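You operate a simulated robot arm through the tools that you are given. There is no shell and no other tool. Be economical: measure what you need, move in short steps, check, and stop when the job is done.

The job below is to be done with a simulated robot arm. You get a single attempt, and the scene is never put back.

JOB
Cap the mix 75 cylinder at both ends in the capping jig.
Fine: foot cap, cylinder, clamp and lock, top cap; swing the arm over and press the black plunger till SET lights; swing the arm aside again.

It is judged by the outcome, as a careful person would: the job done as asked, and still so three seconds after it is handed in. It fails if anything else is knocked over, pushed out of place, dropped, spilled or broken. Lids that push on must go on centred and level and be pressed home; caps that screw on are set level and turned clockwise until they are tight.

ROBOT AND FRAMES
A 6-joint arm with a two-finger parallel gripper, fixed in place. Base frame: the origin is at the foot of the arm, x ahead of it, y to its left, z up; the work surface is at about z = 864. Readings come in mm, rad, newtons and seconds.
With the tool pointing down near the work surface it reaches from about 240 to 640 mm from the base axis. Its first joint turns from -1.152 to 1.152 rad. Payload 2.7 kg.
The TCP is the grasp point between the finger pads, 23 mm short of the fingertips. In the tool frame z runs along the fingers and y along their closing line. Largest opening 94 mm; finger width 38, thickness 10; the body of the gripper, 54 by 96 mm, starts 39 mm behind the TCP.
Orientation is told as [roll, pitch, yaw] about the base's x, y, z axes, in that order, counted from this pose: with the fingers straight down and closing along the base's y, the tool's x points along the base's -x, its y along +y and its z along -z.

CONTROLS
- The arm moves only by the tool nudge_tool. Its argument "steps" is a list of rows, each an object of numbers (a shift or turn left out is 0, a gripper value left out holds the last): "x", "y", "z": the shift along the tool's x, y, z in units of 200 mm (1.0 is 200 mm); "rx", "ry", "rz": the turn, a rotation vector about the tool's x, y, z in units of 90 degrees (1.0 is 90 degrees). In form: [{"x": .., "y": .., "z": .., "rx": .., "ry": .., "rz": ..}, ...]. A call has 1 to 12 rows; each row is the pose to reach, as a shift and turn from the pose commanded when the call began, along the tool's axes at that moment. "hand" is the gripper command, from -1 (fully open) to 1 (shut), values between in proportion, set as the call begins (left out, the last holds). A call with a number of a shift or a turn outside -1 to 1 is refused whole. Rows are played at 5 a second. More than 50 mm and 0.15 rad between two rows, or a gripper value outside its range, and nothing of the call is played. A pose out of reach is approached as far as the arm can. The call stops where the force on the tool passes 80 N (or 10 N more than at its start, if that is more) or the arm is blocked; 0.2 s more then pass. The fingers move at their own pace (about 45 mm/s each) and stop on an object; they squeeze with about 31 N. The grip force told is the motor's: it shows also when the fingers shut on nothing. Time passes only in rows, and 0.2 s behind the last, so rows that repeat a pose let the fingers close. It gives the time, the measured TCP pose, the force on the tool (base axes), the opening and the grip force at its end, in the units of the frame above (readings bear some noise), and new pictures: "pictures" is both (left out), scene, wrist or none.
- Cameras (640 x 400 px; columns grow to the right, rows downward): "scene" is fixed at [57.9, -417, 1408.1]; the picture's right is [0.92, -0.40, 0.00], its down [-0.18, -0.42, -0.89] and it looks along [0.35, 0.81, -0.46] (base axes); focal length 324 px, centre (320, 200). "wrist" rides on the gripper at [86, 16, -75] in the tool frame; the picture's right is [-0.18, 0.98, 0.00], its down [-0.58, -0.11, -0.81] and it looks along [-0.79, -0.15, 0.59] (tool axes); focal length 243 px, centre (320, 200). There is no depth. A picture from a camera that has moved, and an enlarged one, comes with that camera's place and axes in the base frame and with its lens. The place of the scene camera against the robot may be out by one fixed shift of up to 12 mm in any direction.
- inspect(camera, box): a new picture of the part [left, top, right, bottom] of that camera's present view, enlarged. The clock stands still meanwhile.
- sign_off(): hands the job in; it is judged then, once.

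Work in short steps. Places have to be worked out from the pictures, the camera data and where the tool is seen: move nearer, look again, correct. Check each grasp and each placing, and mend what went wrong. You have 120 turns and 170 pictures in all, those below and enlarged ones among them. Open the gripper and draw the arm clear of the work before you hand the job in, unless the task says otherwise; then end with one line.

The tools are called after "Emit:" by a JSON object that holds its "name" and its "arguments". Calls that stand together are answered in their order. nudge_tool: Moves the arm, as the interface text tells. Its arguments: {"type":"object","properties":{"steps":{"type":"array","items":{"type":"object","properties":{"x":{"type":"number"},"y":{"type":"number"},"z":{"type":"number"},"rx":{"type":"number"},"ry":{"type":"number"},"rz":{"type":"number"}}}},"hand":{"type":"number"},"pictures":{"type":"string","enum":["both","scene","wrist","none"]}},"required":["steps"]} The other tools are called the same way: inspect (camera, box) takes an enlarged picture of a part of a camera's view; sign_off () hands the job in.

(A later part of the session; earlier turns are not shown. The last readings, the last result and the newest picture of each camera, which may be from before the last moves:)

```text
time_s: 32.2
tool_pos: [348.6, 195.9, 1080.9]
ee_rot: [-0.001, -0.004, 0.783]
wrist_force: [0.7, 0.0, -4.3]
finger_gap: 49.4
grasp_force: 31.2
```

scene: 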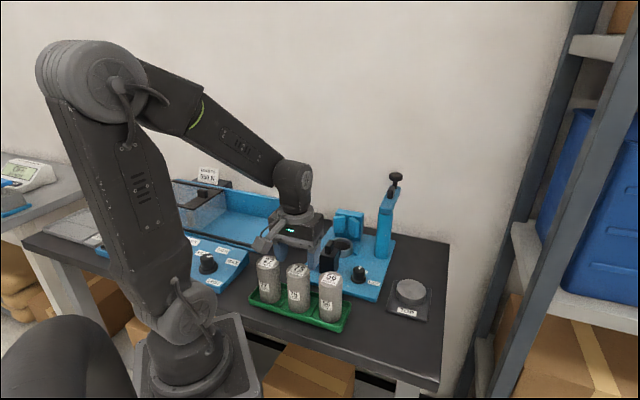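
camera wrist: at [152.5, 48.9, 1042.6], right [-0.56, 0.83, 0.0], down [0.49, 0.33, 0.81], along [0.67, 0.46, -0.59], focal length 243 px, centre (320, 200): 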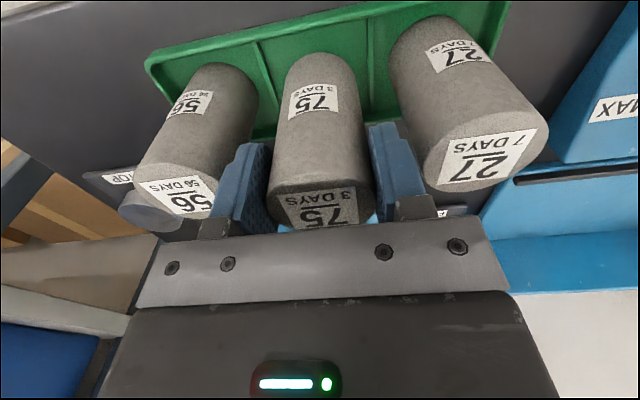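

Emit:
{"name": "nudge_tool", "arguments": {"steps": [{"x": -0.08, "y": -0.01}, {"x": -0.2, "y": -0.026}, {"x": -0.3, "y": -0.038}, {"x": -0.328, "y": -0.041}, {"x": -0.328, "y": -0.041, "z": 0.05}, {"x": -0.328, "y": -0.041, "z": 0.05}]}}

Emit:
{"name": "inspect", "arguments": {"camera": "wrist", "box": [220, 0, 420, 125]}}

Emit:
{"name": "inspect", "arguments": {"camera": "scene", "box": [300, 160, 400, 260]}}

```text
time_s: 33.6
tool_pos: [402.2, 236.5, 1070.8]
ee_rot: [0.0, -0.003, 0.783]
wrist_force: [-0.1, -0.4, -3.9]
finger_gap: 49.9
grasp_force: 30.8
camera wrist: at [328.8, 186.2, 1145.0], right [-0.56, 0.83, 0.0], down [0.49, 0.33, 0.81], along [0.67, 0.46, -0.59], focal length 243 px, centre (320, 200)
```

scene: 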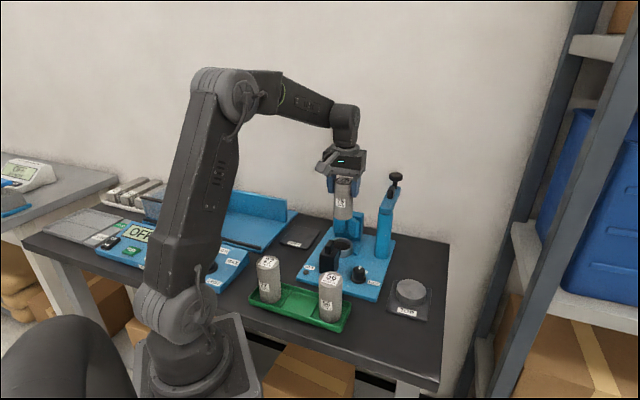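
wrist: 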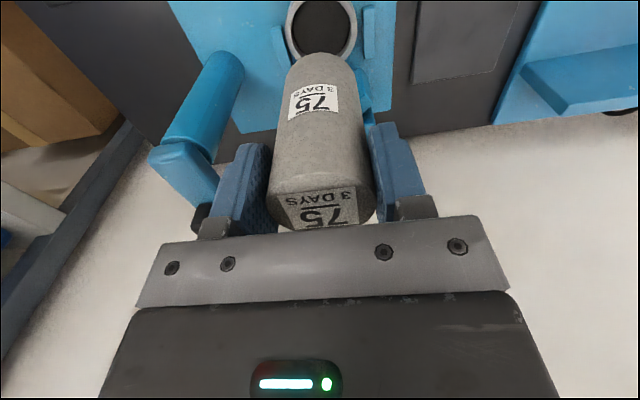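

```text
3.20 times, centred on (320, 62) of wrist
camera zoom: at [328.8, 186.2, 1145.0], right [-0.56, 0.83, 0.0], down [0.49, 0.33, 0.81], along [0.67, 0.46, -0.59], focal length 776 px, centre (320, 640)
```

zoom: 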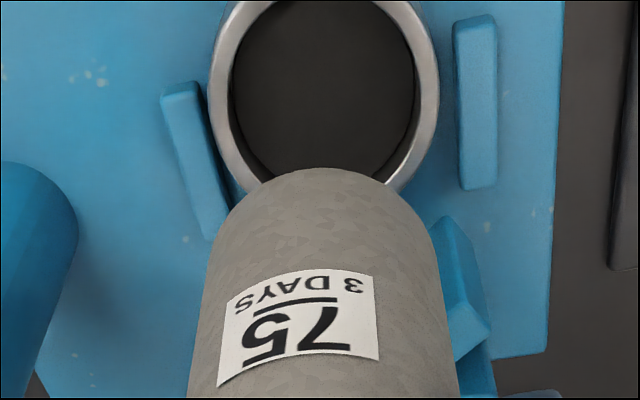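

```text
4.00 times, centred on (350, 210) of scene
camera zoom: at [58.0, -416.9, 1408.1], right [0.92, -0.4, 0.0], down [-0.18, -0.42, -0.89], along [0.35, 0.81, -0.46], focal length 1295 px, centre (200, 160)
```

zoom: 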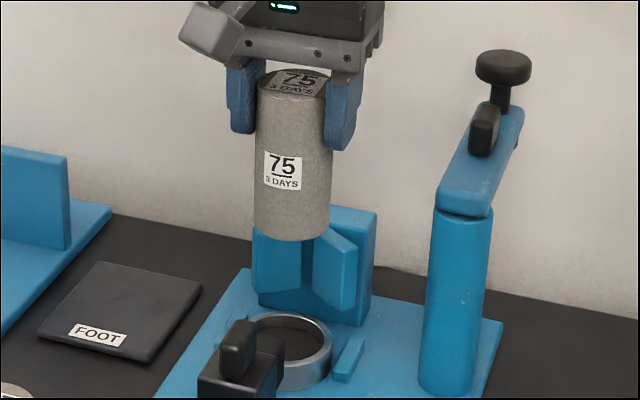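

Aligned to within about 1 mm. I'll apply a small lateral correction, lower to about 10 mm above the rim, and check from the scene camera.

Emit:
{"name": "nudge_tool", "arguments": {"steps": [{"x": 0.003, "y": 0.006, "z": 0.08}, {"x": 0.003, "y": 0.006, "z": 0.18}, {"x": 0.003, "y": 0.006, "z": 0.28}, {"x": 0.003, "y": 0.006, "z": 0.36}, {"x": 0.003, "y": 0.006, "z": 0.395}, {"x": 0.003, "y": 0.006, "z": 0.395}], "pictures": "wrist"}}

Emit:
{"name": "inspect", "arguments": {"camera": "scene", "box": [310, 200, 380, 270]}}

Emit:
{"name": "inspect", "arguments": {"camera": "wrist", "box": [220, 0, 420, 125]}}

```text
time_s: 35.0
tool_pos: [399.5, 236.8, 992.6]
ee_rot: [-0.001, -0.001, 0.782]
wrist_force: [0.0, 0.0, -3.9]
finger_gap: 49.5
grasp_force: 31.3
camera wrist: at [327.8, 186.7, 1066.0], right [-0.56, 0.83, 0.0], down [0.49, 0.33, 0.81], along [0.67, 0.46, -0.59], focal length 243 px, centre (320, 200)
```

wrist: 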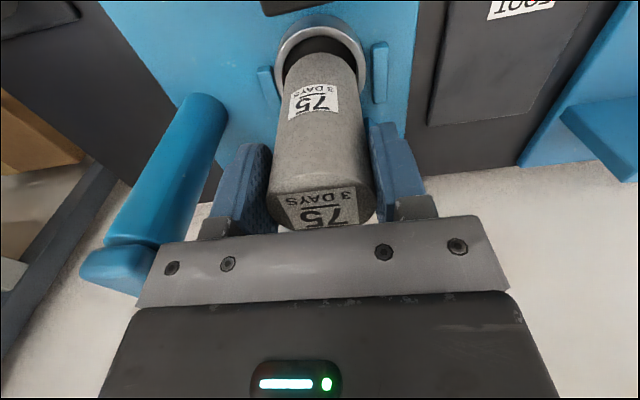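

```text
5.71 times, centred on (345, 235) of scene
camera zoom: at [58.0, -416.9, 1408.1], right [0.92, -0.4, 0.0], down [-0.18, -0.42, -0.89], along [0.35, 0.81, -0.46], focal length 1850 px, centre (177, 0)
```

zoom: 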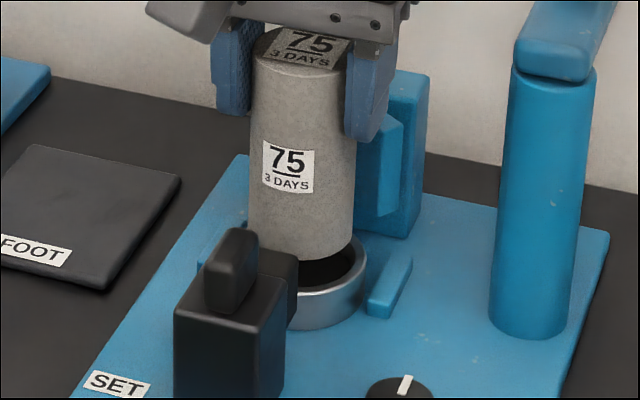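

```text
3.20 times, centred on (320, 62) of wrist
camera zoom: at [327.8, 186.7, 1066.0], right [-0.56, 0.83, 0.0], down [0.49, 0.33, 0.81], along [0.67, 0.46, -0.59], focal length 776 px, centre (320, 640)
```

zoom: 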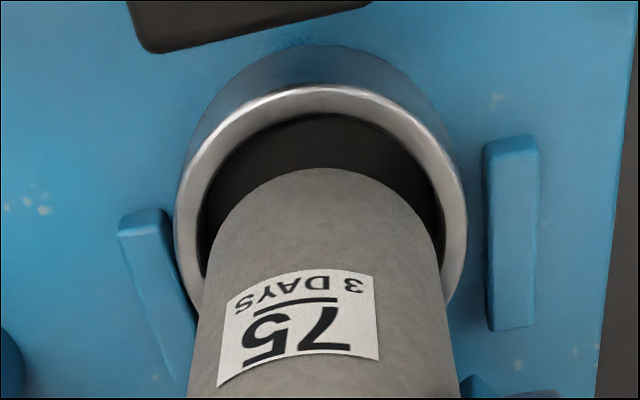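

Lateral alignment is good, and along the axis the cylinder is within about 1–2 mm of the cup. I'll lower in short steps and watch the force.

Emit:
{"name": "nudge_tool", "arguments": {"steps": [{"z": 0.02}, {"z": 0.04}, {"z": 0.06}, {"z": 0.06}], "pictures": "none"}}

Emit:
{"name": "nudge_tool", "arguments": {"steps": [{"z": 0.01}, {"z": 0.02}, {"z": 0.03}, {"z": 0.03}], "pictures": "wrist"}}

Emit:
{"name": "inspect", "arguments": {"camera": "wrist", "box": [220, 0, 420, 125]}}

```text
time_s: 36.0
tool_pos: [400.3, 235.9, 981.4]
ee_rot: [0.001, -0.004, 0.783]
wrist_force: [1.0, 0.1, -3.2]
finger_gap: 49.7
grasp_force: 31.1
```

```text
time_s: 37.0
tool_pos: [398.5, 235.4, 974.8]
ee_rot: [-0.001, -0.003, 0.783]
wrist_force: [-0.9, -0.2, -3.5]
finger_gap: 49.7
grasp_force: 30.7
camera wrist: at [327.1, 186.6, 1048.0], right [-0.56, 0.83, 0.0], down [0.49, 0.33, 0.81], along [0.67, 0.46, -0.59], focal length 243 px, centre (320, 200)
```

wrist: 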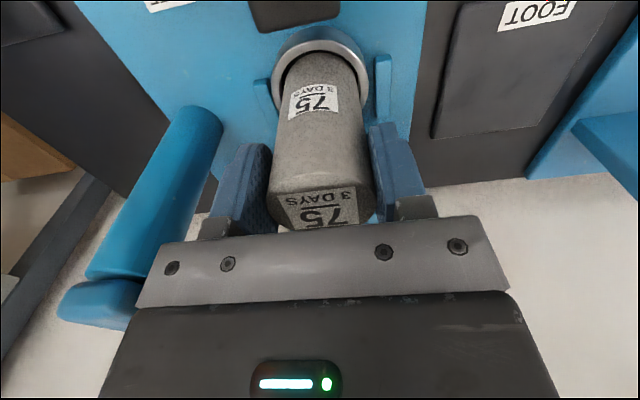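

```text
3.20 times, centred on (320, 62) of wrist
camera zoom: at [327.1, 186.6, 1048.0], right [-0.56, 0.83, 0.0], down [0.49, 0.33, 0.81], along [0.67, 0.46, -0.59], focal length 776 px, centre (320, 640)
```

zoom: 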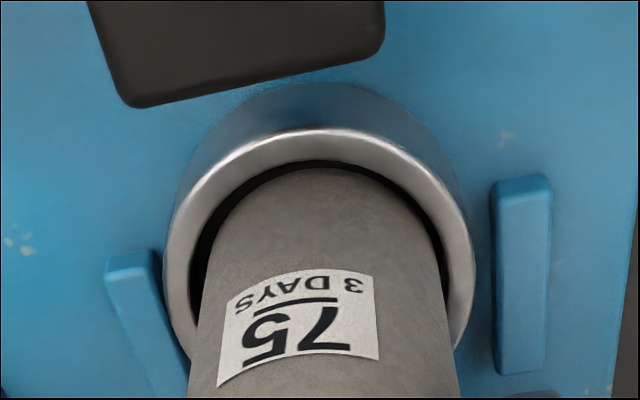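

The cylinder bottom is entering the cup with a gap all around. I'll continue down gently.

Emit:
{"name": "nudge_tool", "arguments": {"steps": [{"x": -0.001, "y": -0.002, "z": 0.01}, {"x": -0.001, "y": -0.002, "z": 0.02}, {"x": -0.001, "y": -0.002, "z": 0.02}], "pictures": "none"}}

Emit:
{"name": "nudge_tool", "arguments": {"steps": [{"z": 0.01}, {"z": 0.02}, {"z": 0.02}], "pictures": "none"}}

```text
time_s: 37.8
tool_pos: [399.2, 236.5, 970.4]
ee_rot: [-0.001, -0.004, 0.784]
wrist_force: [-0.1, -1.3, -1.3]
finger_gap: 49.4
grasp_force: 30.9
```

```text
time_s: 38.6
tool_pos: [400.4, 236.6, 968.7]
ee_rot: [-0.001, -0.011, 0.787]
wrist_force: [-3.0, 1.8, 25.3]
finger_gap: 50.3
grasp_force: 31.5
```

Contact is 25 N at TCP 968.7. I'll look to see whether it is the cup floor or the rim.

Emit:
{"name": "nudge_tool", "arguments": {"steps": [{"z": -0.01}, {"z": -0.01}], "pictures": "wrist"}}

Emit:
{"name": "inspect", "arguments": {"camera": "wrist", "box": [220, 0, 420, 125]}}

Emit:
{"name": "inspect", "arguments": {"camera": "scene", "box": [310, 200, 380, 270]}}

```text
time_s: 39.2
tool_pos: [401.1, 235.9, 967.9]
ee_rot: [0.001, -0.002, 0.784]
wrist_force: [4.4, 4.4, 9.3]
finger_gap: 49.6
grasp_force: 31.2
camera wrist: at [327.6, 186.5, 1041.9], right [-0.56, 0.83, 0.0], down [0.49, 0.33, 0.81], along [0.67, 0.46, -0.59], focal length 243 px, centre (320, 200)
```

wrist: 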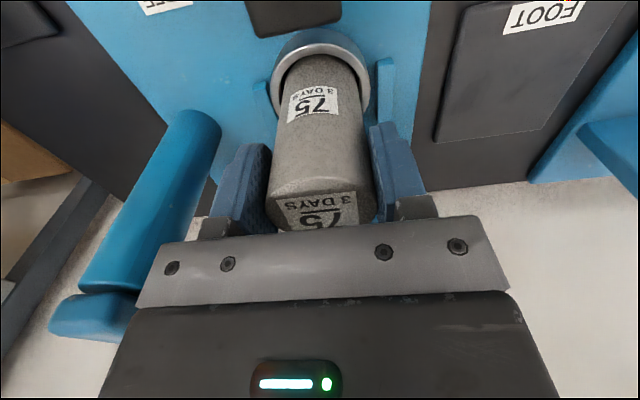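

```text
3.20 times, centred on (320, 62) of wrist
camera zoom: at [327.6, 186.5, 1041.9], right [-0.56, 0.83, 0.0], down [0.49, 0.33, 0.81], along [0.67, 0.46, -0.59], focal length 776 px, centre (320, 640)
```

zoom: 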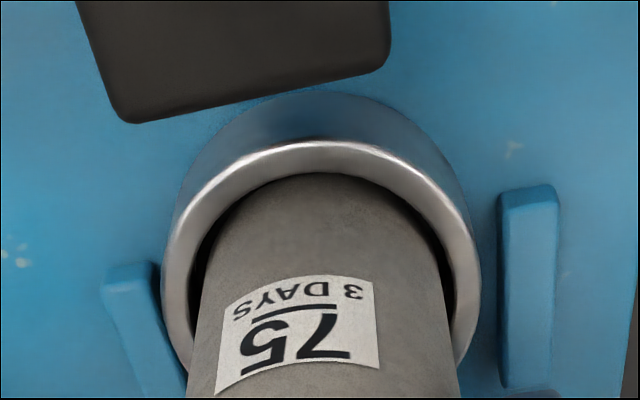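

```text
5.71 times, centred on (345, 235) of scene
camera zoom: at [57.9, -417.0, 1408.1], right [0.92, -0.4, 0.0], down [-0.18, -0.42, -0.89], along [0.35, 0.81, -0.46], focal length 1850 px, centre (177, 0)
```

zoom: 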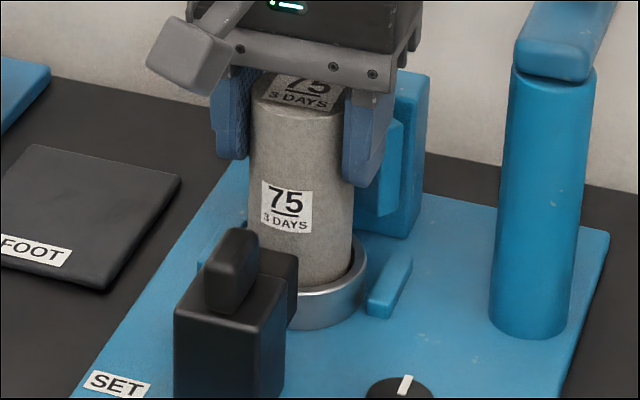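

The cylinder is inside the cup and resting on its floor, about 10 mm below the rim. I'll ease off slightly and release.

Emit:
{"name": "nudge_tool", "arguments": {"steps": [{"z": -0.003}, {"z": -0.003}], "pictures": "none"}}

Emit:
{"name": "nudge_tool", "arguments": {"steps": [{}, {}, {}, {}], "hand": -0.5, "pictures": "wrist"}}

Emit:
{"name": "inspect", "arguments": {"camera": "scene", "box": [310, 200, 380, 270]}}

```text
time_s: 39.8
tool_pos: [398.8, 234.7, 967.2]
ee_rot: [0.0, -0.001, 0.784]
wrist_force: [2.6, 0.4, 0.4]
finger_gap: 49.6
grasp_force: 30.9
```

```text
time_s: 40.8
tool_pos: [400.3, 236.1, 969.8]
ee_rot: [-0.001, -0.004, 0.783]
wrist_force: [0.4, 0.3, 0.5]
finger_gap: 70.4
grasp_force: 0.0
camera wrist: at [327.6, 186.7, 1042.9], right [-0.56, 0.83, 0.0], down [0.49, 0.33, 0.81], along [0.67, 0.46, -0.59], focal length 243 px, centre (320, 200)
```

wrist: 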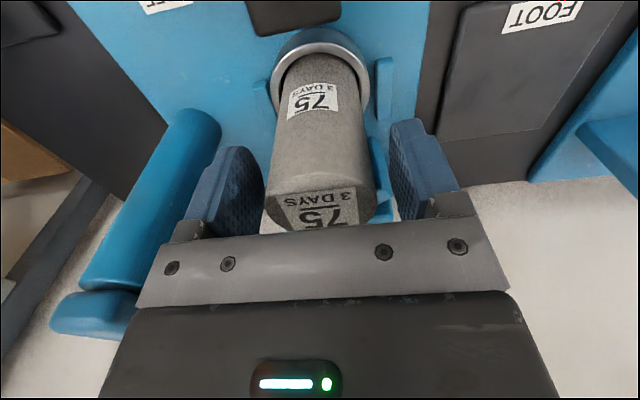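

```text
5.71 times, centred on (345, 235) of scene
camera zoom: at [57.9, -417.0, 1408.1], right [0.92, -0.4, 0.0], down [-0.18, -0.42, -0.89], along [0.35, 0.81, -0.46], focal length 1850 px, centre (177, 0)
```

zoom: 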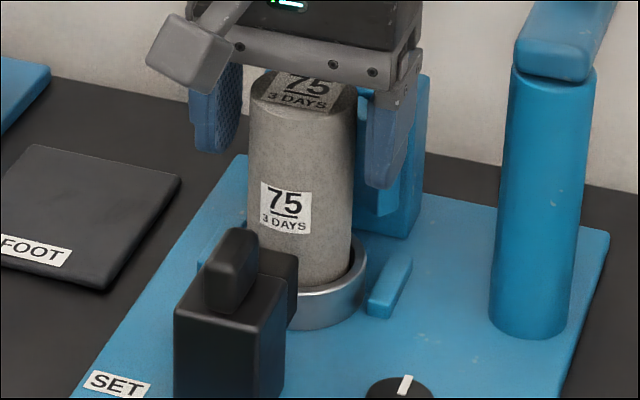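

The cylinder stands upright in the cup. I'll rise, back up over the clamp handle and measure it.

Emit:
{"name": "nudge_tool", "arguments": {"steps": [{"z": -0.1}, {"z": -0.25}, {"z": -0.4}, {"x": 0.15, "z": -0.4}, {"x": 0.35, "z": -0.4}, {"x": 0.5, "z": -0.4}, {"x": 0.5, "z": -0.3}, {"x": 0.5, "z": -0.3}], "hand": -0.4, "pictures": "wrist"}}

Emit:
{"name": "inspect", "arguments": {"camera": "wrist", "box": [220, 40, 420, 220]}}

```text
time_s: 42.6
tool_pos: [328.5, 165.3, 1028.3]
ee_rot: [-0.001, -0.004, 0.785]
wrist_force: [0.1, -0.1, -0.3]
finger_gap: 65.7
grasp_force: 0.1
camera wrist: at [256.5, 115.5, 1102.4], right [-0.56, 0.83, 0.0], down [0.49, 0.33, 0.81], along [0.67, 0.46, -0.59], focal length 243 px, centre (320, 200)
```

wrist: 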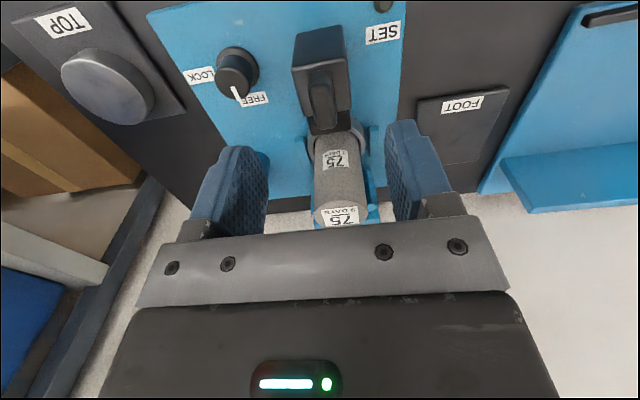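

```text
2.22 times, centred on (320, 130) of wrist
camera zoom: at [256.5, 115.5, 1102.4], right [-0.56, 0.83, 0.0], down [0.49, 0.33, 0.81], along [0.67, 0.46, -0.59], focal length 539 px, centre (320, 356)
```

zoom: 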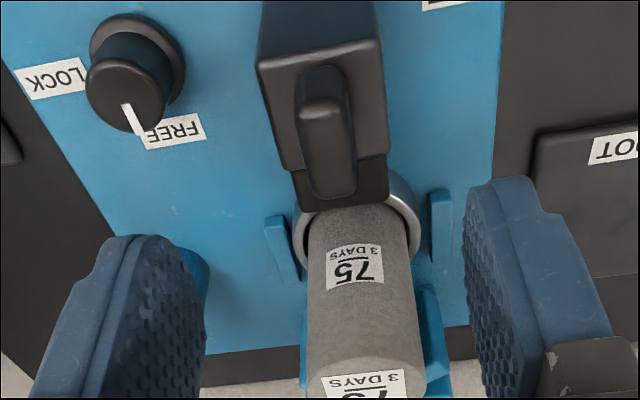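

The handle is centred laterally. I'll move forward 10 mm and down so the fingers straddle the handle above the block.

Emit:
{"name": "nudge_tool", "arguments": {"steps": [{"x": -0.05, "z": 0.06}, {"x": -0.05, "z": 0.14}, {"x": -0.05, "z": 0.22}, {"x": -0.05, "z": 0.3}, {"x": -0.05, "z": 0.325}, {"x": -0.05, "z": 0.325}]}}

Emit:
{"name": "inspect", "arguments": {"camera": "wrist", "box": [200, 60, 440, 240]}}

Emit:
{"name": "inspect", "arguments": {"camera": "scene", "box": [295, 200, 375, 280]}}

```text
time_s: 44.0
tool_pos: [336.2, 172.2, 964.8]
ee_rot: [0.0, -0.005, 0.784]
wrist_force: [-0.3, 0.4, -0.5]
finger_gap: 65.8
grasp_force: 0.1
camera wrist: at [263.8, 122.5, 1037.6], right [-0.56, 0.83, 0.0], down [0.49, 0.33, 0.81], along [0.67, 0.46, -0.59], focal length 243 px, centre (320, 200)
```

scene: 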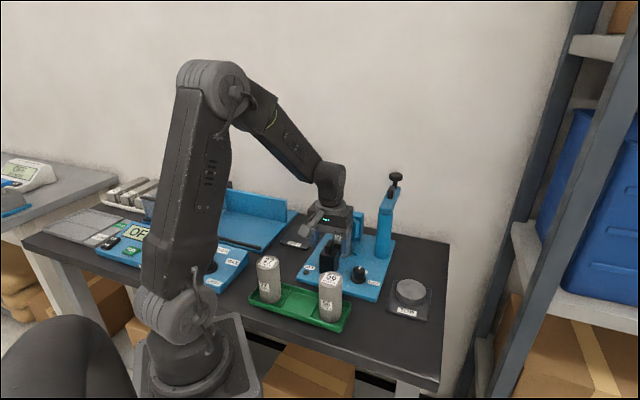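
wrist: 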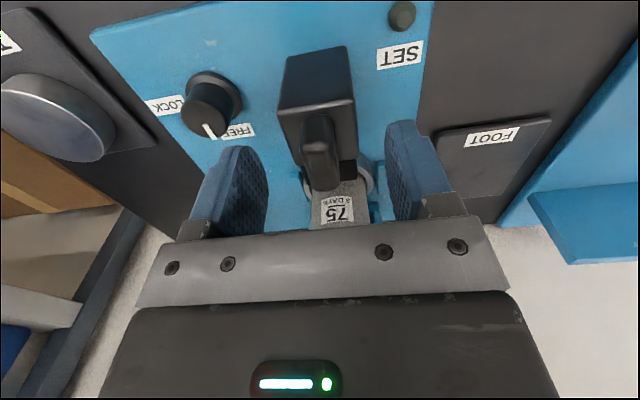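

```text
2.22 times, centred on (320, 150) of wrist
camera zoom: at [263.8, 122.5, 1037.6], right [-0.56, 0.83, 0.0], down [0.49, 0.33, 0.81], along [0.67, 0.46, -0.59], focal length 539 px, centre (320, 311)
```

zoom: 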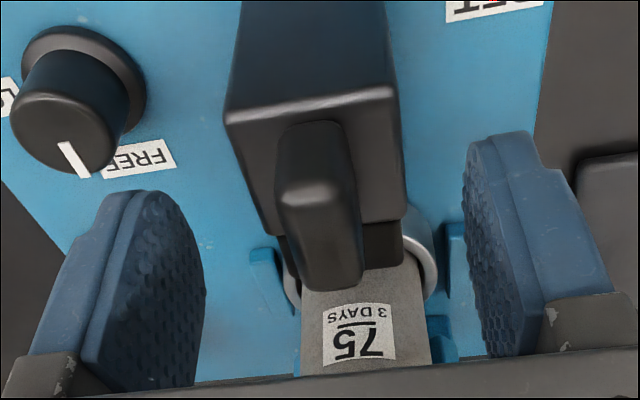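

```text
5.00 times, centred on (335, 240) of scene
camera zoom: at [57.9, -417.0, 1408.1], right [0.92, -0.4, 0.0], down [-0.18, -0.42, -0.89], along [0.35, 0.81, -0.46], focal length 1619 px, centre (245, 0)
```

zoom: 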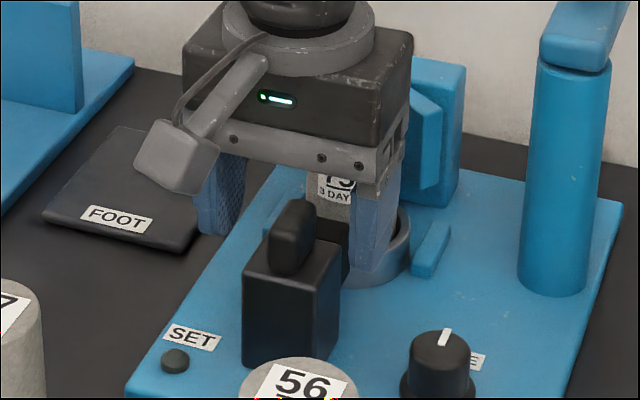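

The handle is well between the pads, so I'll lower 3 mm and close on it.

Emit:
{"name": "nudge_tool", "arguments": {"steps": [{"x": 0.01, "z": 0.012}, {"x": 0.01, "z": 0.012}, {"x": 0.01, "z": 0.012}, {"x": 0.01, "z": 0.012}, {"x": 0.01, "z": 0.012}, {"x": 0.01, "z": 0.012}], "hand": 1, "pictures": "wrist"}}

```text
time_s: 45.4
tool_pos: [334.0, 172.2, 962.2]
ee_rot: [0.001, -0.005, 0.786]
wrist_force: [-10.9, 10.8, 0.6]
finger_gap: 15.5
grasp_force: 45.3
camera wrist: at [262.0, 121.8, 1035.2], right [-0.56, 0.83, 0.0], down [0.49, 0.33, 0.81], along [0.67, 0.46, -0.59], focal length 243 px, centre (320, 200)
```

wrist: 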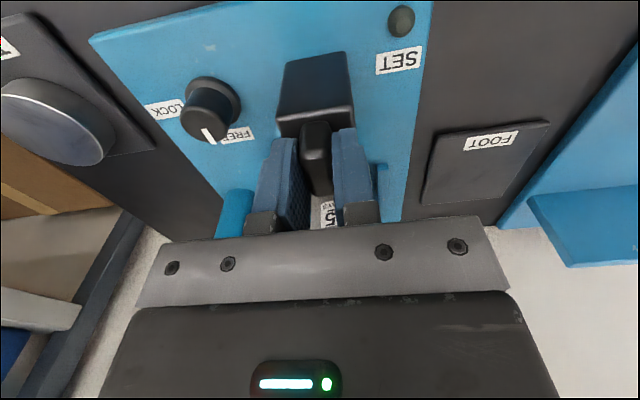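

I have the handle gripped (15.5 mm), with about 15 N of side load toward +y. I'll ease over 1 mm and start sliding the clamp forward.

Emit:
{"name": "nudge_tool", "arguments": {"steps": [{"y": 0.007}, {"x": -0.02, "y": 0.007}, {"x": -0.04, "y": 0.007}, {"x": -0.06, "y": 0.007}, {"x": -0.06, "y": 0.007}], "pictures": "wrist"}}

```text
time_s: 46.6
tool_pos: [342.1, 180.4, 961.5]
ee_rot: [0.0, -0.003, 0.785]
wrist_force: [0.9, -1.9, -0.4]
finger_gap: 15.7
grasp_force: 45.0
camera wrist: at [270.6, 130.6, 1035.2], right [-0.56, 0.83, 0.0], down [0.49, 0.33, 0.81], along [0.67, 0.46, -0.59], focal length 243 px, centre (320, 200)
```

wrist: 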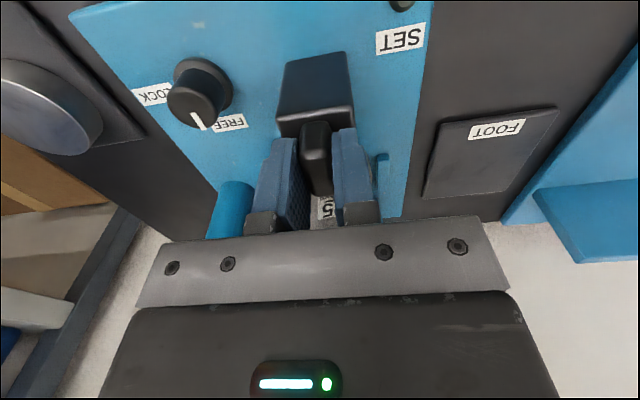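

The clamp slides freely, so I'll keep going in steps.

Emit:
{"name": "nudge_tool", "arguments": {"steps": [{"x": -0.015}, {"x": -0.03}, {"x": -0.045}, {"x": -0.06}, {"x": -0.06}], "pictures": "scene"}}

Emit:
{"name": "inspect", "arguments": {"camera": "scene", "box": [310, 200, 390, 280]}}

```text
time_s: 47.8
tool_pos: [351.6, 189.2, 961.3]
ee_rot: [0.001, -0.005, 0.785]
wrist_force: [6.1, -6.6, -1.3]
finger_gap: 15.8
grasp_force: 45.1
```

scene: 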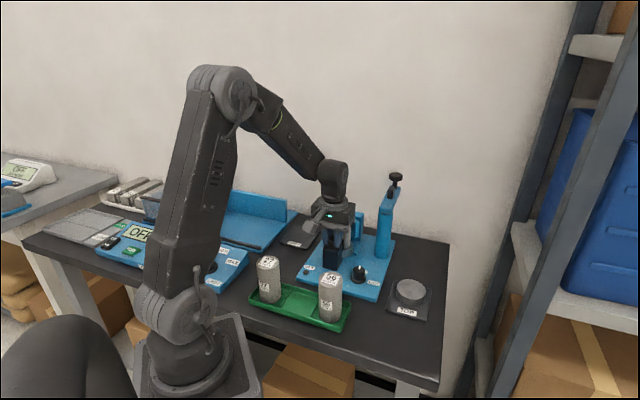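

```text
5.00 times, centred on (350, 240) of scene
camera zoom: at [58.1, -417.1, 1408.0], right [0.92, -0.4, 0.0], down [-0.18, -0.42, -0.89], along [0.35, 0.81, -0.46], focal length 1619 px, centre (170, 0)
```

zoom: 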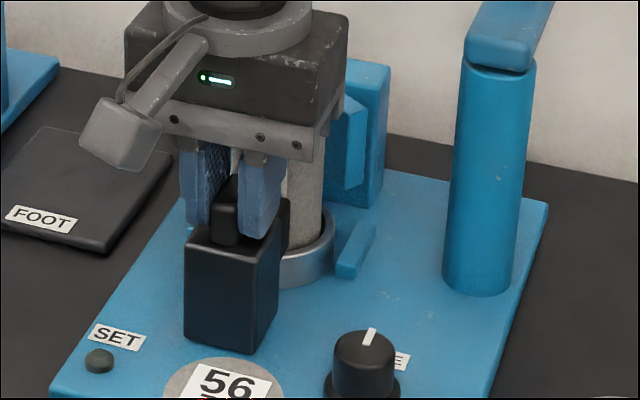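

Emit:
{"name": "nudge_tool", "arguments": {"steps": [{"x": -0.01, "y": -0.003}, {"x": -0.02, "y": -0.003}, {"x": -0.03, "y": -0.003}, {"x": -0.04, "y": -0.003}, {"x": -0.04, "y": -0.003}], "pictures": "wrist"}}

Emit:
{"name": "nudge_tool", "arguments": {"steps": [{"x": -0.01, "y": -0.001}, {"x": -0.02, "y": -0.001}, {"x": -0.03, "y": -0.001}, {"x": -0.03, "y": -0.001}], "pictures": "none"}}

Emit:
{"name": "inspect", "arguments": {"camera": "scene", "box": [310, 200, 390, 280]}}

```text
time_s: 49.0
tool_pos: [357.1, 194.2, 962.2]
ee_rot: [0.002, -0.003, 0.783]
wrist_force: [-1.4, -2.8, -9.4]
finger_gap: 15.7
grasp_force: 45.1
camera wrist: at [284.7, 144.6, 1035.3], right [-0.56, 0.83, 0.0], down [0.49, 0.33, 0.81], along [0.67, 0.46, -0.59], focal length 243 px, centre (320, 200)
```

wrist: 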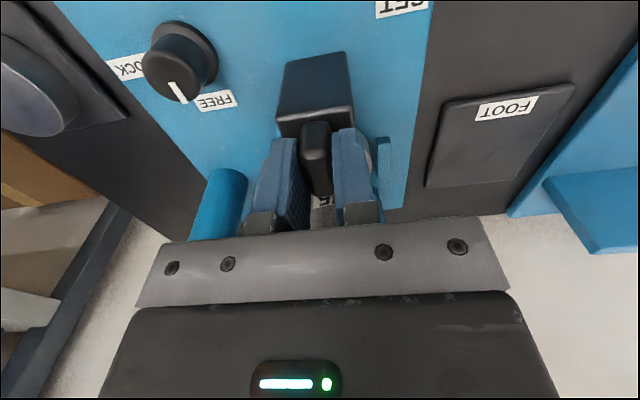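

```text
time_s: 50.0
tool_pos: [359.9, 199.0, 961.0]
ee_rot: [0.0, -0.002, 0.783]
wrist_force: [-3.9, -1.2, -10.6]
finger_gap: 15.9
grasp_force: 45.2
```

```text
5.00 times, centred on (350, 240) of scene
camera zoom: at [58.0, -417.0, 1408.1], right [0.92, -0.4, 0.0], down [-0.18, -0.42, -0.89], along [0.35, 0.81, -0.46], focal length 1619 px, centre (170, 0)
```

zoom: 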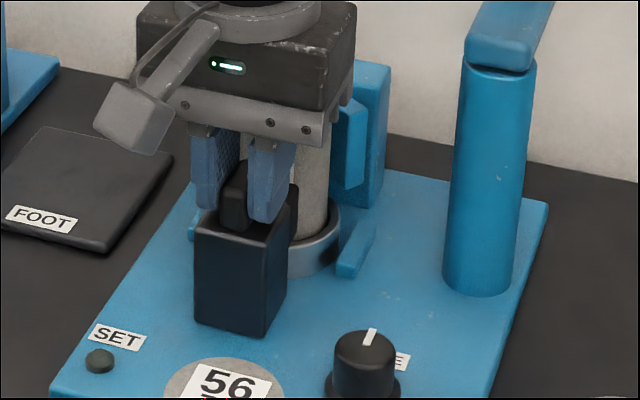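

The jaw is now pushing the cylinder and cap (about 5–10 N). I'll continue until they meet the V.

Emit:
{"name": "nudge_tool", "arguments": {"steps": [{"x": -0.01}, {"x": -0.02}, {"x": -0.03}, {"x": -0.03}], "pictures": "none"}}

Emit:
{"name": "nudge_tool", "arguments": {"steps": [{"x": -0.01}, {"x": -0.02}, {"x": -0.03}, {"x": -0.03}], "pictures": "none"}}

Emit:
{"name": "inspect", "arguments": {"camera": "scene", "box": [310, 200, 390, 280]}}

```text
time_s: 51.0
tool_pos: [365.3, 202.8, 961.2]
ee_rot: [0.001, -0.001, 0.784]
wrist_force: [-7.6, 2.0, -8.7]
finger_gap: 16.0
grasp_force: 44.9
```

```text
time_s: 52.0
tool_pos: [367.4, 205.3, 960.2]
ee_rot: [0.002, 0.001, 0.783]
wrist_force: [-26.0, -11.3, 6.3]
finger_gap: 15.5
grasp_force: 44.8
```

```text
5.00 times, centred on (350, 240) of scene
camera zoom: at [57.1, -417.3, 1408.0], right [0.92, -0.4, 0.0], down [-0.18, -0.42, -0.89], along [0.35, 0.81, -0.46], focal length 1619 px, centre (170, 0)
```

zoom: 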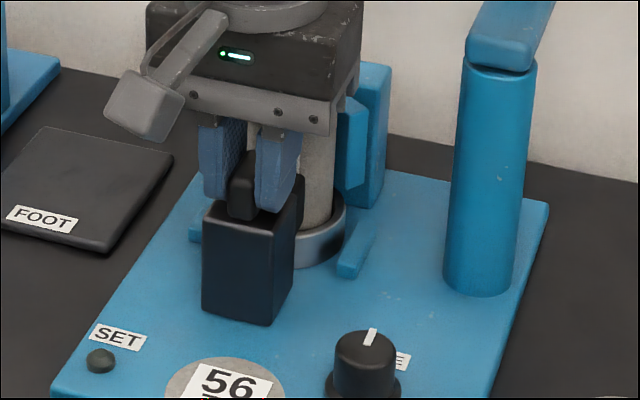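

The force along the axis has risen to about 26 N, so the cylinder has met the V. I'll push a touch more, relieve the side load, and release the handle.

Emit:
{"name": "nudge_tool", "arguments": {"steps": [{"x": -0.005, "y": 0.004}, {"x": -0.008, "y": 0.004}, {"x": -0.008, "y": 0.004}], "pictures": "none"}}

Emit:
{"name": "nudge_tool", "arguments": {"steps": [{}, {}, {}], "hand": -0.2, "pictures": "wrist"}}

Emit:
{"name": "inspect", "arguments": {"camera": "wrist", "box": [220, 60, 420, 230]}}

```text
time_s: 52.8
tool_pos: [370.0, 205.1, 962.2]
ee_rot: [0.0, 0.005, 0.784]
wrist_force: [-23.9, -27.0, 14.3]
finger_gap: 16.1
grasp_force: 44.6
```

```text
time_s: 53.6
tool_pos: [370.7, 208.4, 961.5]
ee_rot: [-0.001, -0.003, 0.783]
wrist_force: [0.1, 0.1, -0.7]
finger_gap: 56.4
grasp_force: 0.1
camera wrist: at [298.2, 158.9, 1035.2], right [-0.56, 0.83, 0.0], down [0.49, 0.33, 0.81], along [0.67, 0.46, -0.59], focal length 243 px, centre (320, 200)
```

wrist: 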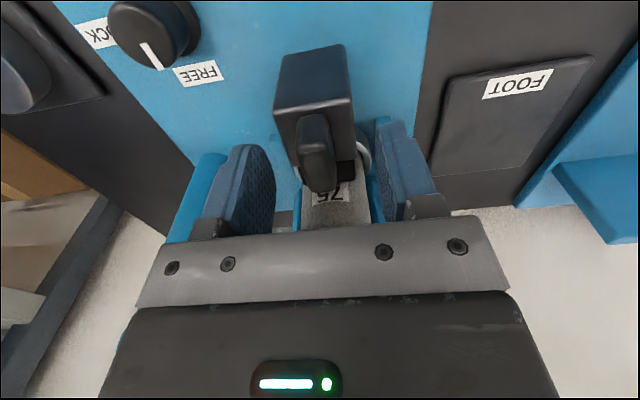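

```text
2.35 times, centred on (320, 145) of wrist
camera zoom: at [298.2, 158.9, 1035.2], right [-0.56, 0.83, 0.0], down [0.49, 0.33, 0.81], along [0.67, 0.46, -0.59], focal length 571 px, centre (320, 329)
```

zoom: 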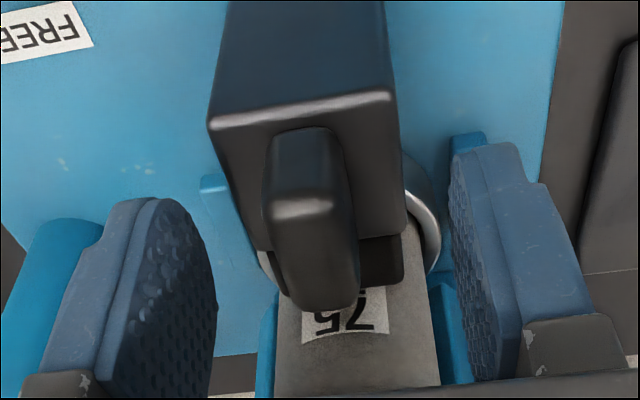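

The jaw is against the cylinder. I'll lift and back off to view the clamped cylinder and the knob.

Emit:
{"name": "nudge_tool", "arguments": {"steps": [{"z": -0.08}, {"z": -0.2}, {"z": -0.35}, {"x": 0.1, "y": -0.05, "z": -0.4}, {"x": 0.2, "y": -0.1, "z": -0.4}, {"x": 0.3, "y": -0.15, "z": -0.4}, {"x": 0.3, "y": -0.15, "z": -0.4}], "hand": -0.2}}

Emit:
{"name": "inspect", "arguments": {"camera": "wrist", "box": [200, 20, 420, 220]}}

Emit:
{"name": "inspect", "arguments": {"camera": "scene", "box": [310, 160, 420, 290]}}

```text
time_s: 55.2
tool_pos: [349.0, 144.1, 1041.3]
ee_rot: [0.0, -0.003, 0.785]
wrist_force: [-0.1, -0.2, 0.8]
finger_gap: 56.3
grasp_force: 0.2
camera wrist: at [277.1, 94.4, 1114.9], right [-0.56, 0.83, 0.0], down [0.49, 0.33, 0.81], along [0.67, 0.46, -0.59], focal length 243 px, centre (320, 200)
```

scene: 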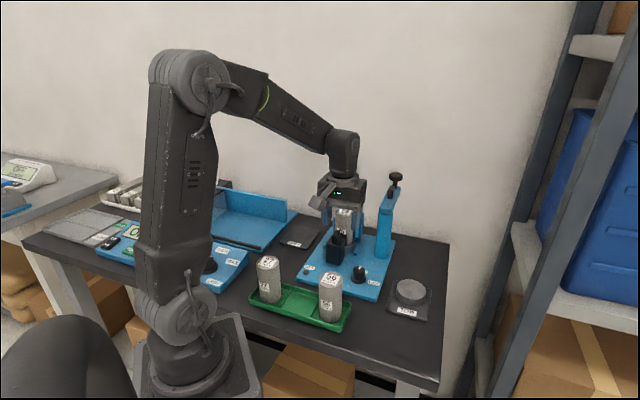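
wrist: 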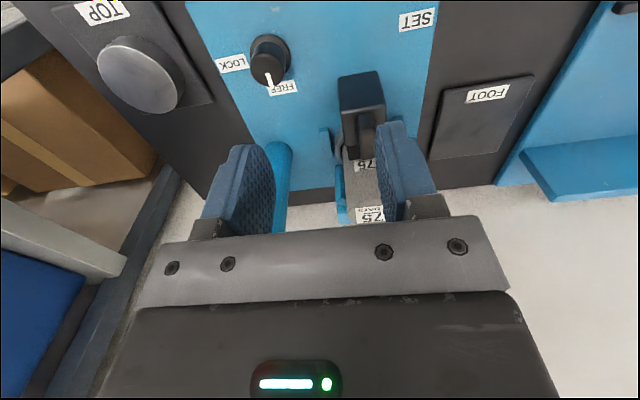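

```text
2.00 times, centred on (310, 120) of wrist
camera zoom: at [277.1, 94.4, 1114.9], right [-0.56, 0.83, 0.0], down [0.49, 0.33, 0.81], along [0.67, 0.46, -0.59], focal length 485 px, centre (340, 360)
```

zoom: 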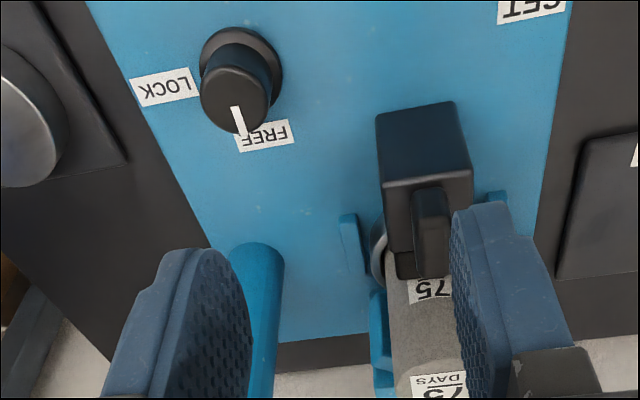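

```text
3.08 times, centred on (365, 225) of scene
camera zoom: at [57.9, -417.0, 1408.1], right [0.92, -0.4, 0.0], down [-0.18, -0.42, -0.89], along [0.35, 0.81, -0.46], focal length 996 px, centre (182, 123)
```

zoom: 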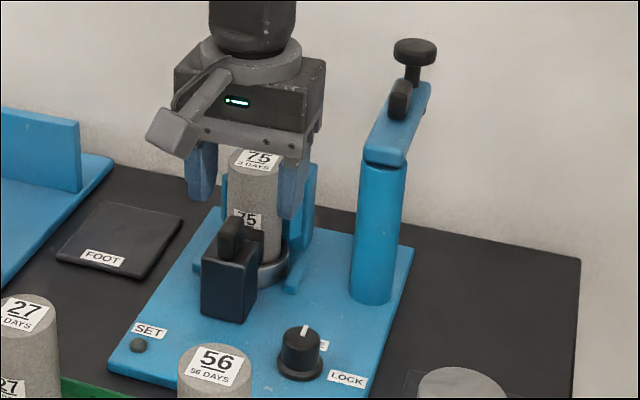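

The cylinder is clamped in the V. The knob is at about (383.5, 112.5), top z≈905, with its pointer on FREE. LOCK is 90° clockwise as seen from above. I'll approach it with extra yaw so the turn ends with the camera clear of the jig.

Emit:
{"name": "nudge_tool", "arguments": {"steps": [{"x": -0.002, "y": -0.05, "z": 0.03, "rz": -0.07}, {"x": -0.004, "y": -0.1, "z": 0.08, "rz": -0.14}, {"x": -0.006, "y": -0.16, "z": 0.16, "rz": -0.21}, {"x": -0.008, "y": -0.2, "z": 0.24, "rz": -0.28}, {"x": -0.01, "y": -0.234, "z": 0.32, "rz": -0.34}, {"x": -0.01, "y": -0.234, "z": 0.39, "rz": -0.382}, {"x": -0.01, "y": -0.234, "z": 0.39, "rz": -0.382}], "pictures": "wrist"}}

Emit:
{"name": "inspect", "arguments": {"camera": "wrist", "box": [220, 20, 420, 170]}}

```text
time_s: 56.8
tool_pos: [383.3, 113.4, 964.1]
ee_rot: [-0.002, -0.005, 1.387]
wrist_force: [-0.3, -0.8, 0.7]
finger_gap: 56.6
grasp_force: 0.1
camera wrist: at [352.5, 30.6, 1036.9], right [-0.93, 0.36, 0.0], down [0.21, 0.55, 0.81], along [0.29, 0.75, -0.59], focal length 243 px, centre (320, 200)
```

wrist: 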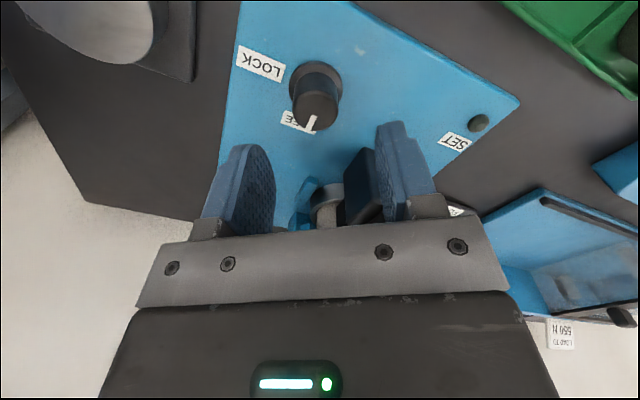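

```text
2.67 times, centred on (320, 95) of wrist
camera zoom: at [352.5, 30.6, 1036.9], right [-0.93, 0.36, 0.0], down [0.21, 0.55, 0.81], along [0.29, 0.75, -0.59], focal length 647 px, centre (320, 480)
```

zoom: 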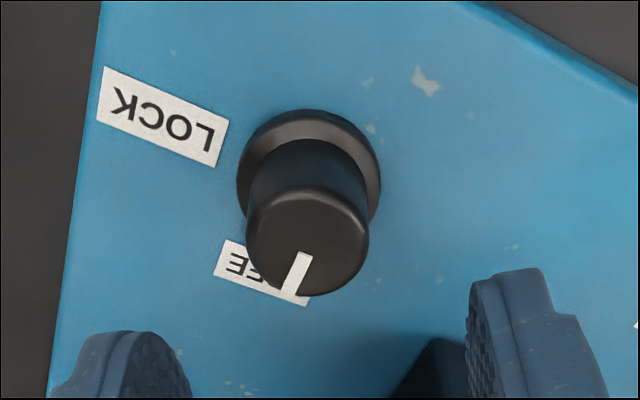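

The knob is about 3 mm left and 3 mm ahead of the tool axis. I'll correct that, descend over it and close.

Emit:
{"name": "nudge_tool", "arguments": {"steps": [{"x": -0.016, "y": -0.014, "z": 0.05}, {"x": -0.016, "y": -0.014, "z": 0.12}, {"x": -0.016, "y": -0.014, "z": 0.2}, {"x": -0.016, "y": -0.014, "z": 0.275}, {"x": -0.016, "y": -0.014, "z": 0.275}], "pictures": "wrist"}}

```text
time_s: 58.0
tool_pos: [387.1, 115.6, 909.4]
ee_rot: [0.0, -0.002, 1.384]
wrist_force: [0.7, -0.3, 0.3]
finger_gap: 56.7
grasp_force: 0.2
camera wrist: at [355.5, 34.1, 982.4], right [-0.93, 0.36, 0.0], down [0.21, 0.55, 0.81], along [0.29, 0.75, -0.59], focal length 243 px, centre (320, 200)
```

wrist: 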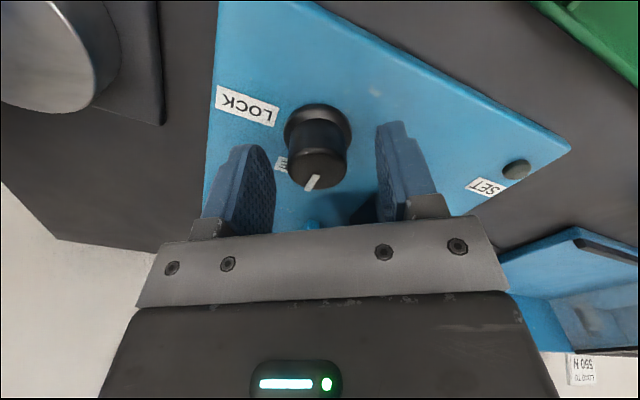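

Emit:
{"name": "nudge_tool", "arguments": {"steps": [{"y": -0.006, "z": 0.004}, {"y": -0.006, "z": 0.004}, {"y": -0.006, "z": 0.004}, {"y": -0.006, "z": 0.004}, {"y": -0.006, "z": 0.004}], "hand": 1, "pictures": "none"}}

```text
time_s: 59.2
tool_pos: [388.5, 115.5, 907.4]
ee_rot: [0.001, -0.003, 1.384]
wrist_force: [1.7, 0.2, 0.7]
finger_gap: 29.6
grasp_force: 44.9
```

The knob is gripped (29.6 mm, no side load). I'll turn it 90° clockwise as seen from above.

Emit:
{"name": "nudge_tool", "arguments": {"steps": [{"rz": 0.083}, {"rz": 0.167}, {"rz": 0.25}, {"rz": 0.333}, {"rz": 0.417}, {"rz": 0.5}, {"rz": 0.583}, {"rz": 0.667}, {"rz": 0.75}, {"rz": 0.833}, {"rz": 0.917}, {"rz": 1.0}], "pictures": "both"}}

Emit:
{"name": "inspect", "arguments": {"camera": "wrist", "box": [220, 60, 420, 230]}}

```text
time_s: 61.8
tool_pos: [389.0, 115.4, 909.3]
ee_rot: [0.004, -0.004, -0.189]
wrist_force: [8.0, -15.8, 12.5]
finger_gap: 29.2
grasp_force: 45.0
camera wrist: at [307.1, 147.2, 981.9], right [0.36, 0.93, 0.0], down [0.55, -0.22, 0.81], along [0.75, -0.29, -0.59], focal length 243 px, centre (320, 200)
```

scene: 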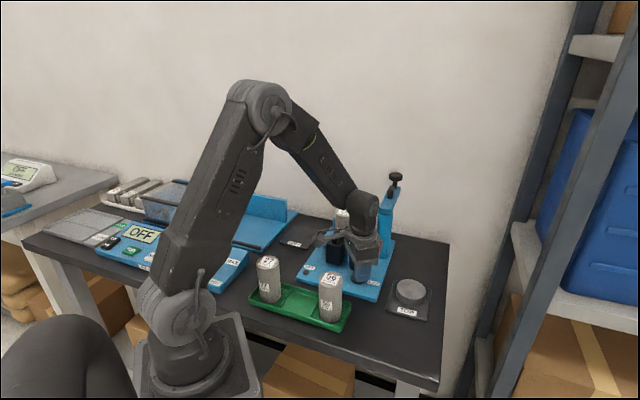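
wrist: 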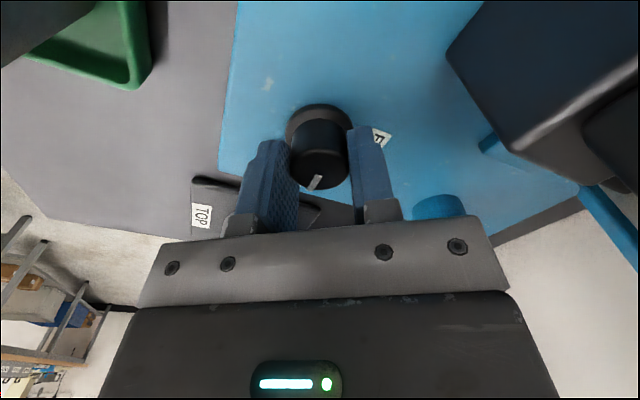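

```text
2.35 times, centred on (320, 145) of wrist
camera zoom: at [307.1, 147.2, 981.9], right [0.36, 0.93, 0.0], down [0.55, -0.22, 0.81], along [0.75, -0.29, -0.59], focal length 571 px, centre (320, 329)
```

zoom: 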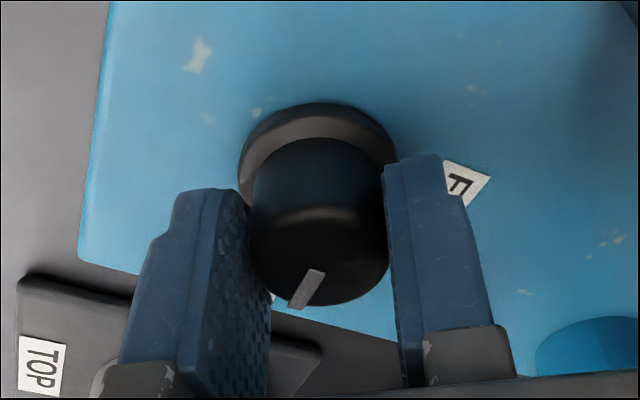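

The knob turned with the fingers, and a reaction force suggests it is at its stop. I'll release and check the pointer.

Emit:
{"name": "nudge_tool", "arguments": {"steps": [{}, {}, {}, {"z": -0.1}, {"z": -0.25}, {"z": -0.35}, {"z": -0.35}], "hand": -0.2, "pictures": "wrist"}}

Emit:
{"name": "inspect", "arguments": {"camera": "wrist", "box": [220, 20, 420, 190]}}

```text
time_s: 63.4
tool_pos: [389.1, 115.9, 978.3]
ee_rot: [0.002, -0.002, -0.186]
wrist_force: [-0.4, -0.2, 0.2]
finger_gap: 56.4
grasp_force: 0.1
camera wrist: at [306.8, 147.9, 1051.7], right [0.36, 0.93, 0.0], down [0.55, -0.22, 0.81], along [0.75, -0.29, -0.59], focal length 243 px, centre (320, 200)
```

wrist: 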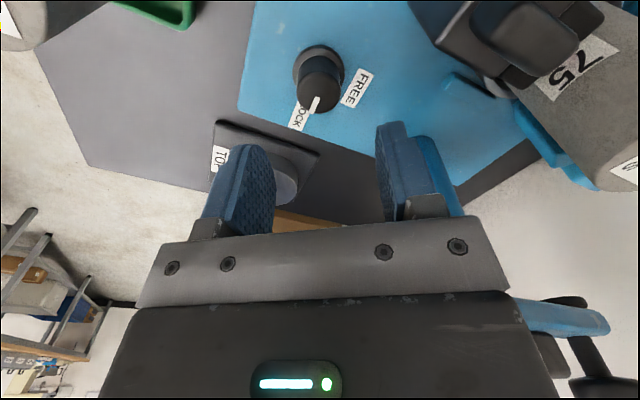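

```text
2.35 times, centred on (320, 105) of wrist
camera zoom: at [306.8, 147.9, 1051.7], right [0.36, 0.93, 0.0], down [0.55, -0.22, 0.81], along [0.75, -0.29, -0.59], focal length 571 px, centre (320, 424)
```

zoom: 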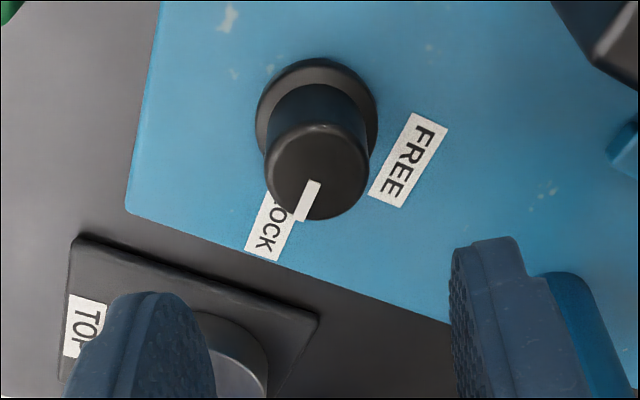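

The pointer is on LOCK. Next I'll move above the TOP cap with the fingers fully open.

Emit:
{"name": "nudge_tool", "arguments": {"steps": [{"x": -0.08, "y": -0.1, "z": -0.05}, {"x": -0.16, "y": -0.2, "z": -0.1}, {"x": -0.25, "y": -0.32, "z": -0.1}, {"x": -0.335, "y": -0.426, "z": -0.1}, {"x": -0.335, "y": -0.426, "z": -0.1}], "hand": -1, "pictures": "wrist"}}

Emit:
{"name": "inspect", "arguments": {"camera": "wrist", "box": [220, 20, 420, 190]}}

```text
time_s: 64.6
tool_pos: [438.6, 18.6, 996.6]
ee_rot: [0.002, -0.002, -0.187]
wrist_force: [0.3, -1.0, -0.7]
finger_gap: 93.9
grasp_force: 0.1
camera wrist: at [357.1, 50.8, 1071.0], right [0.36, 0.93, 0.0], down [0.55, -0.22, 0.81], along [0.75, -0.29, -0.59], focal length 243 px, centre (320, 200)
```

wrist: 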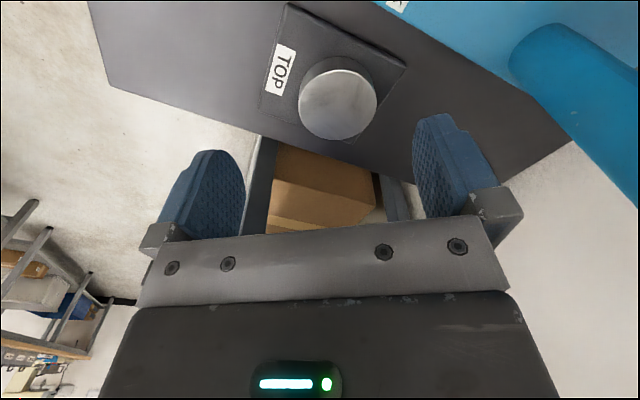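

```text
2.35 times, centred on (320, 105) of wrist
camera zoom: at [357.1, 50.8, 1071.0], right [0.36, 0.93, 0.0], down [0.55, -0.22, 0.81], along [0.75, -0.29, -0.59], focal length 571 px, centre (320, 424)
```

zoom: 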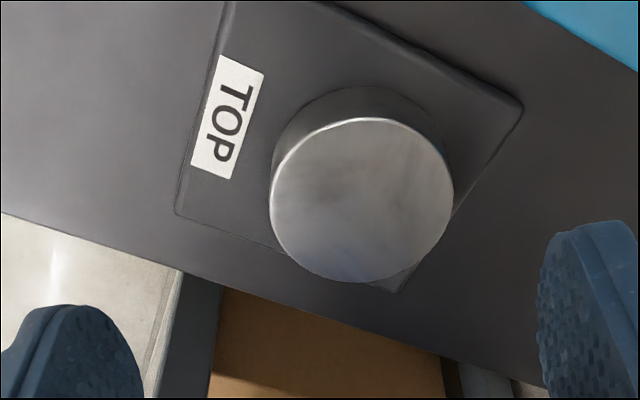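

Emit:
{"name": "nudge_tool", "arguments": {"steps": [{"x": -0.06, "y": 0.015, "z": 0.09}, {"x": -0.12, "y": 0.03, "z": 0.18}, {"x": -0.167, "y": 0.044, "z": 0.26}, {"x": -0.167, "y": 0.044, "z": 0.26}], "pictures": "wrist"}}

Emit:
{"name": "inspect", "arguments": {"camera": "wrist", "box": [220, 40, 420, 190]}}

```text
time_s: 65.6
tool_pos: [473.8, 22.9, 945.4]
ee_rot: [0.001, -0.003, -0.186]
wrist_force: [-0.2, -0.2, -0.3]
finger_gap: 93.9
grasp_force: 0.0
camera wrist: at [391.5, 54.2, 1019.2], right [0.36, 0.93, 0.0], down [0.55, -0.22, 0.81], along [0.75, -0.29, -0.59], focal length 243 px, centre (320, 200)
```

wrist: 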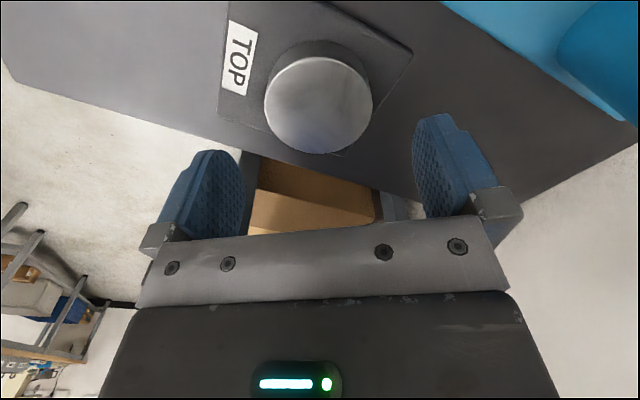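

```text
2.67 times, centred on (320, 115) of wrist
camera zoom: at [391.5, 54.2, 1019.2], right [0.36, 0.93, 0.0], down [0.55, -0.22, 0.81], along [0.75, -0.29, -0.59], focal length 647 px, centre (320, 427)
```

zoom: 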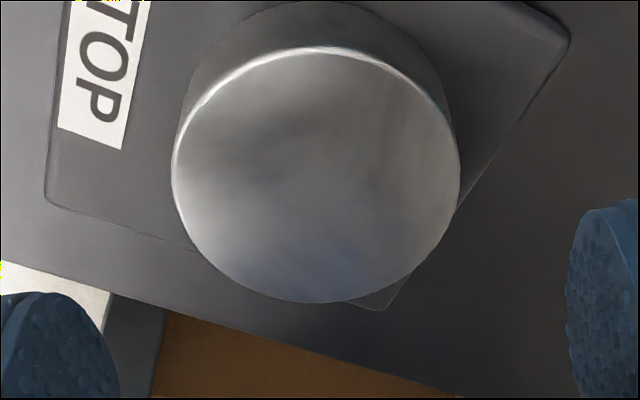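

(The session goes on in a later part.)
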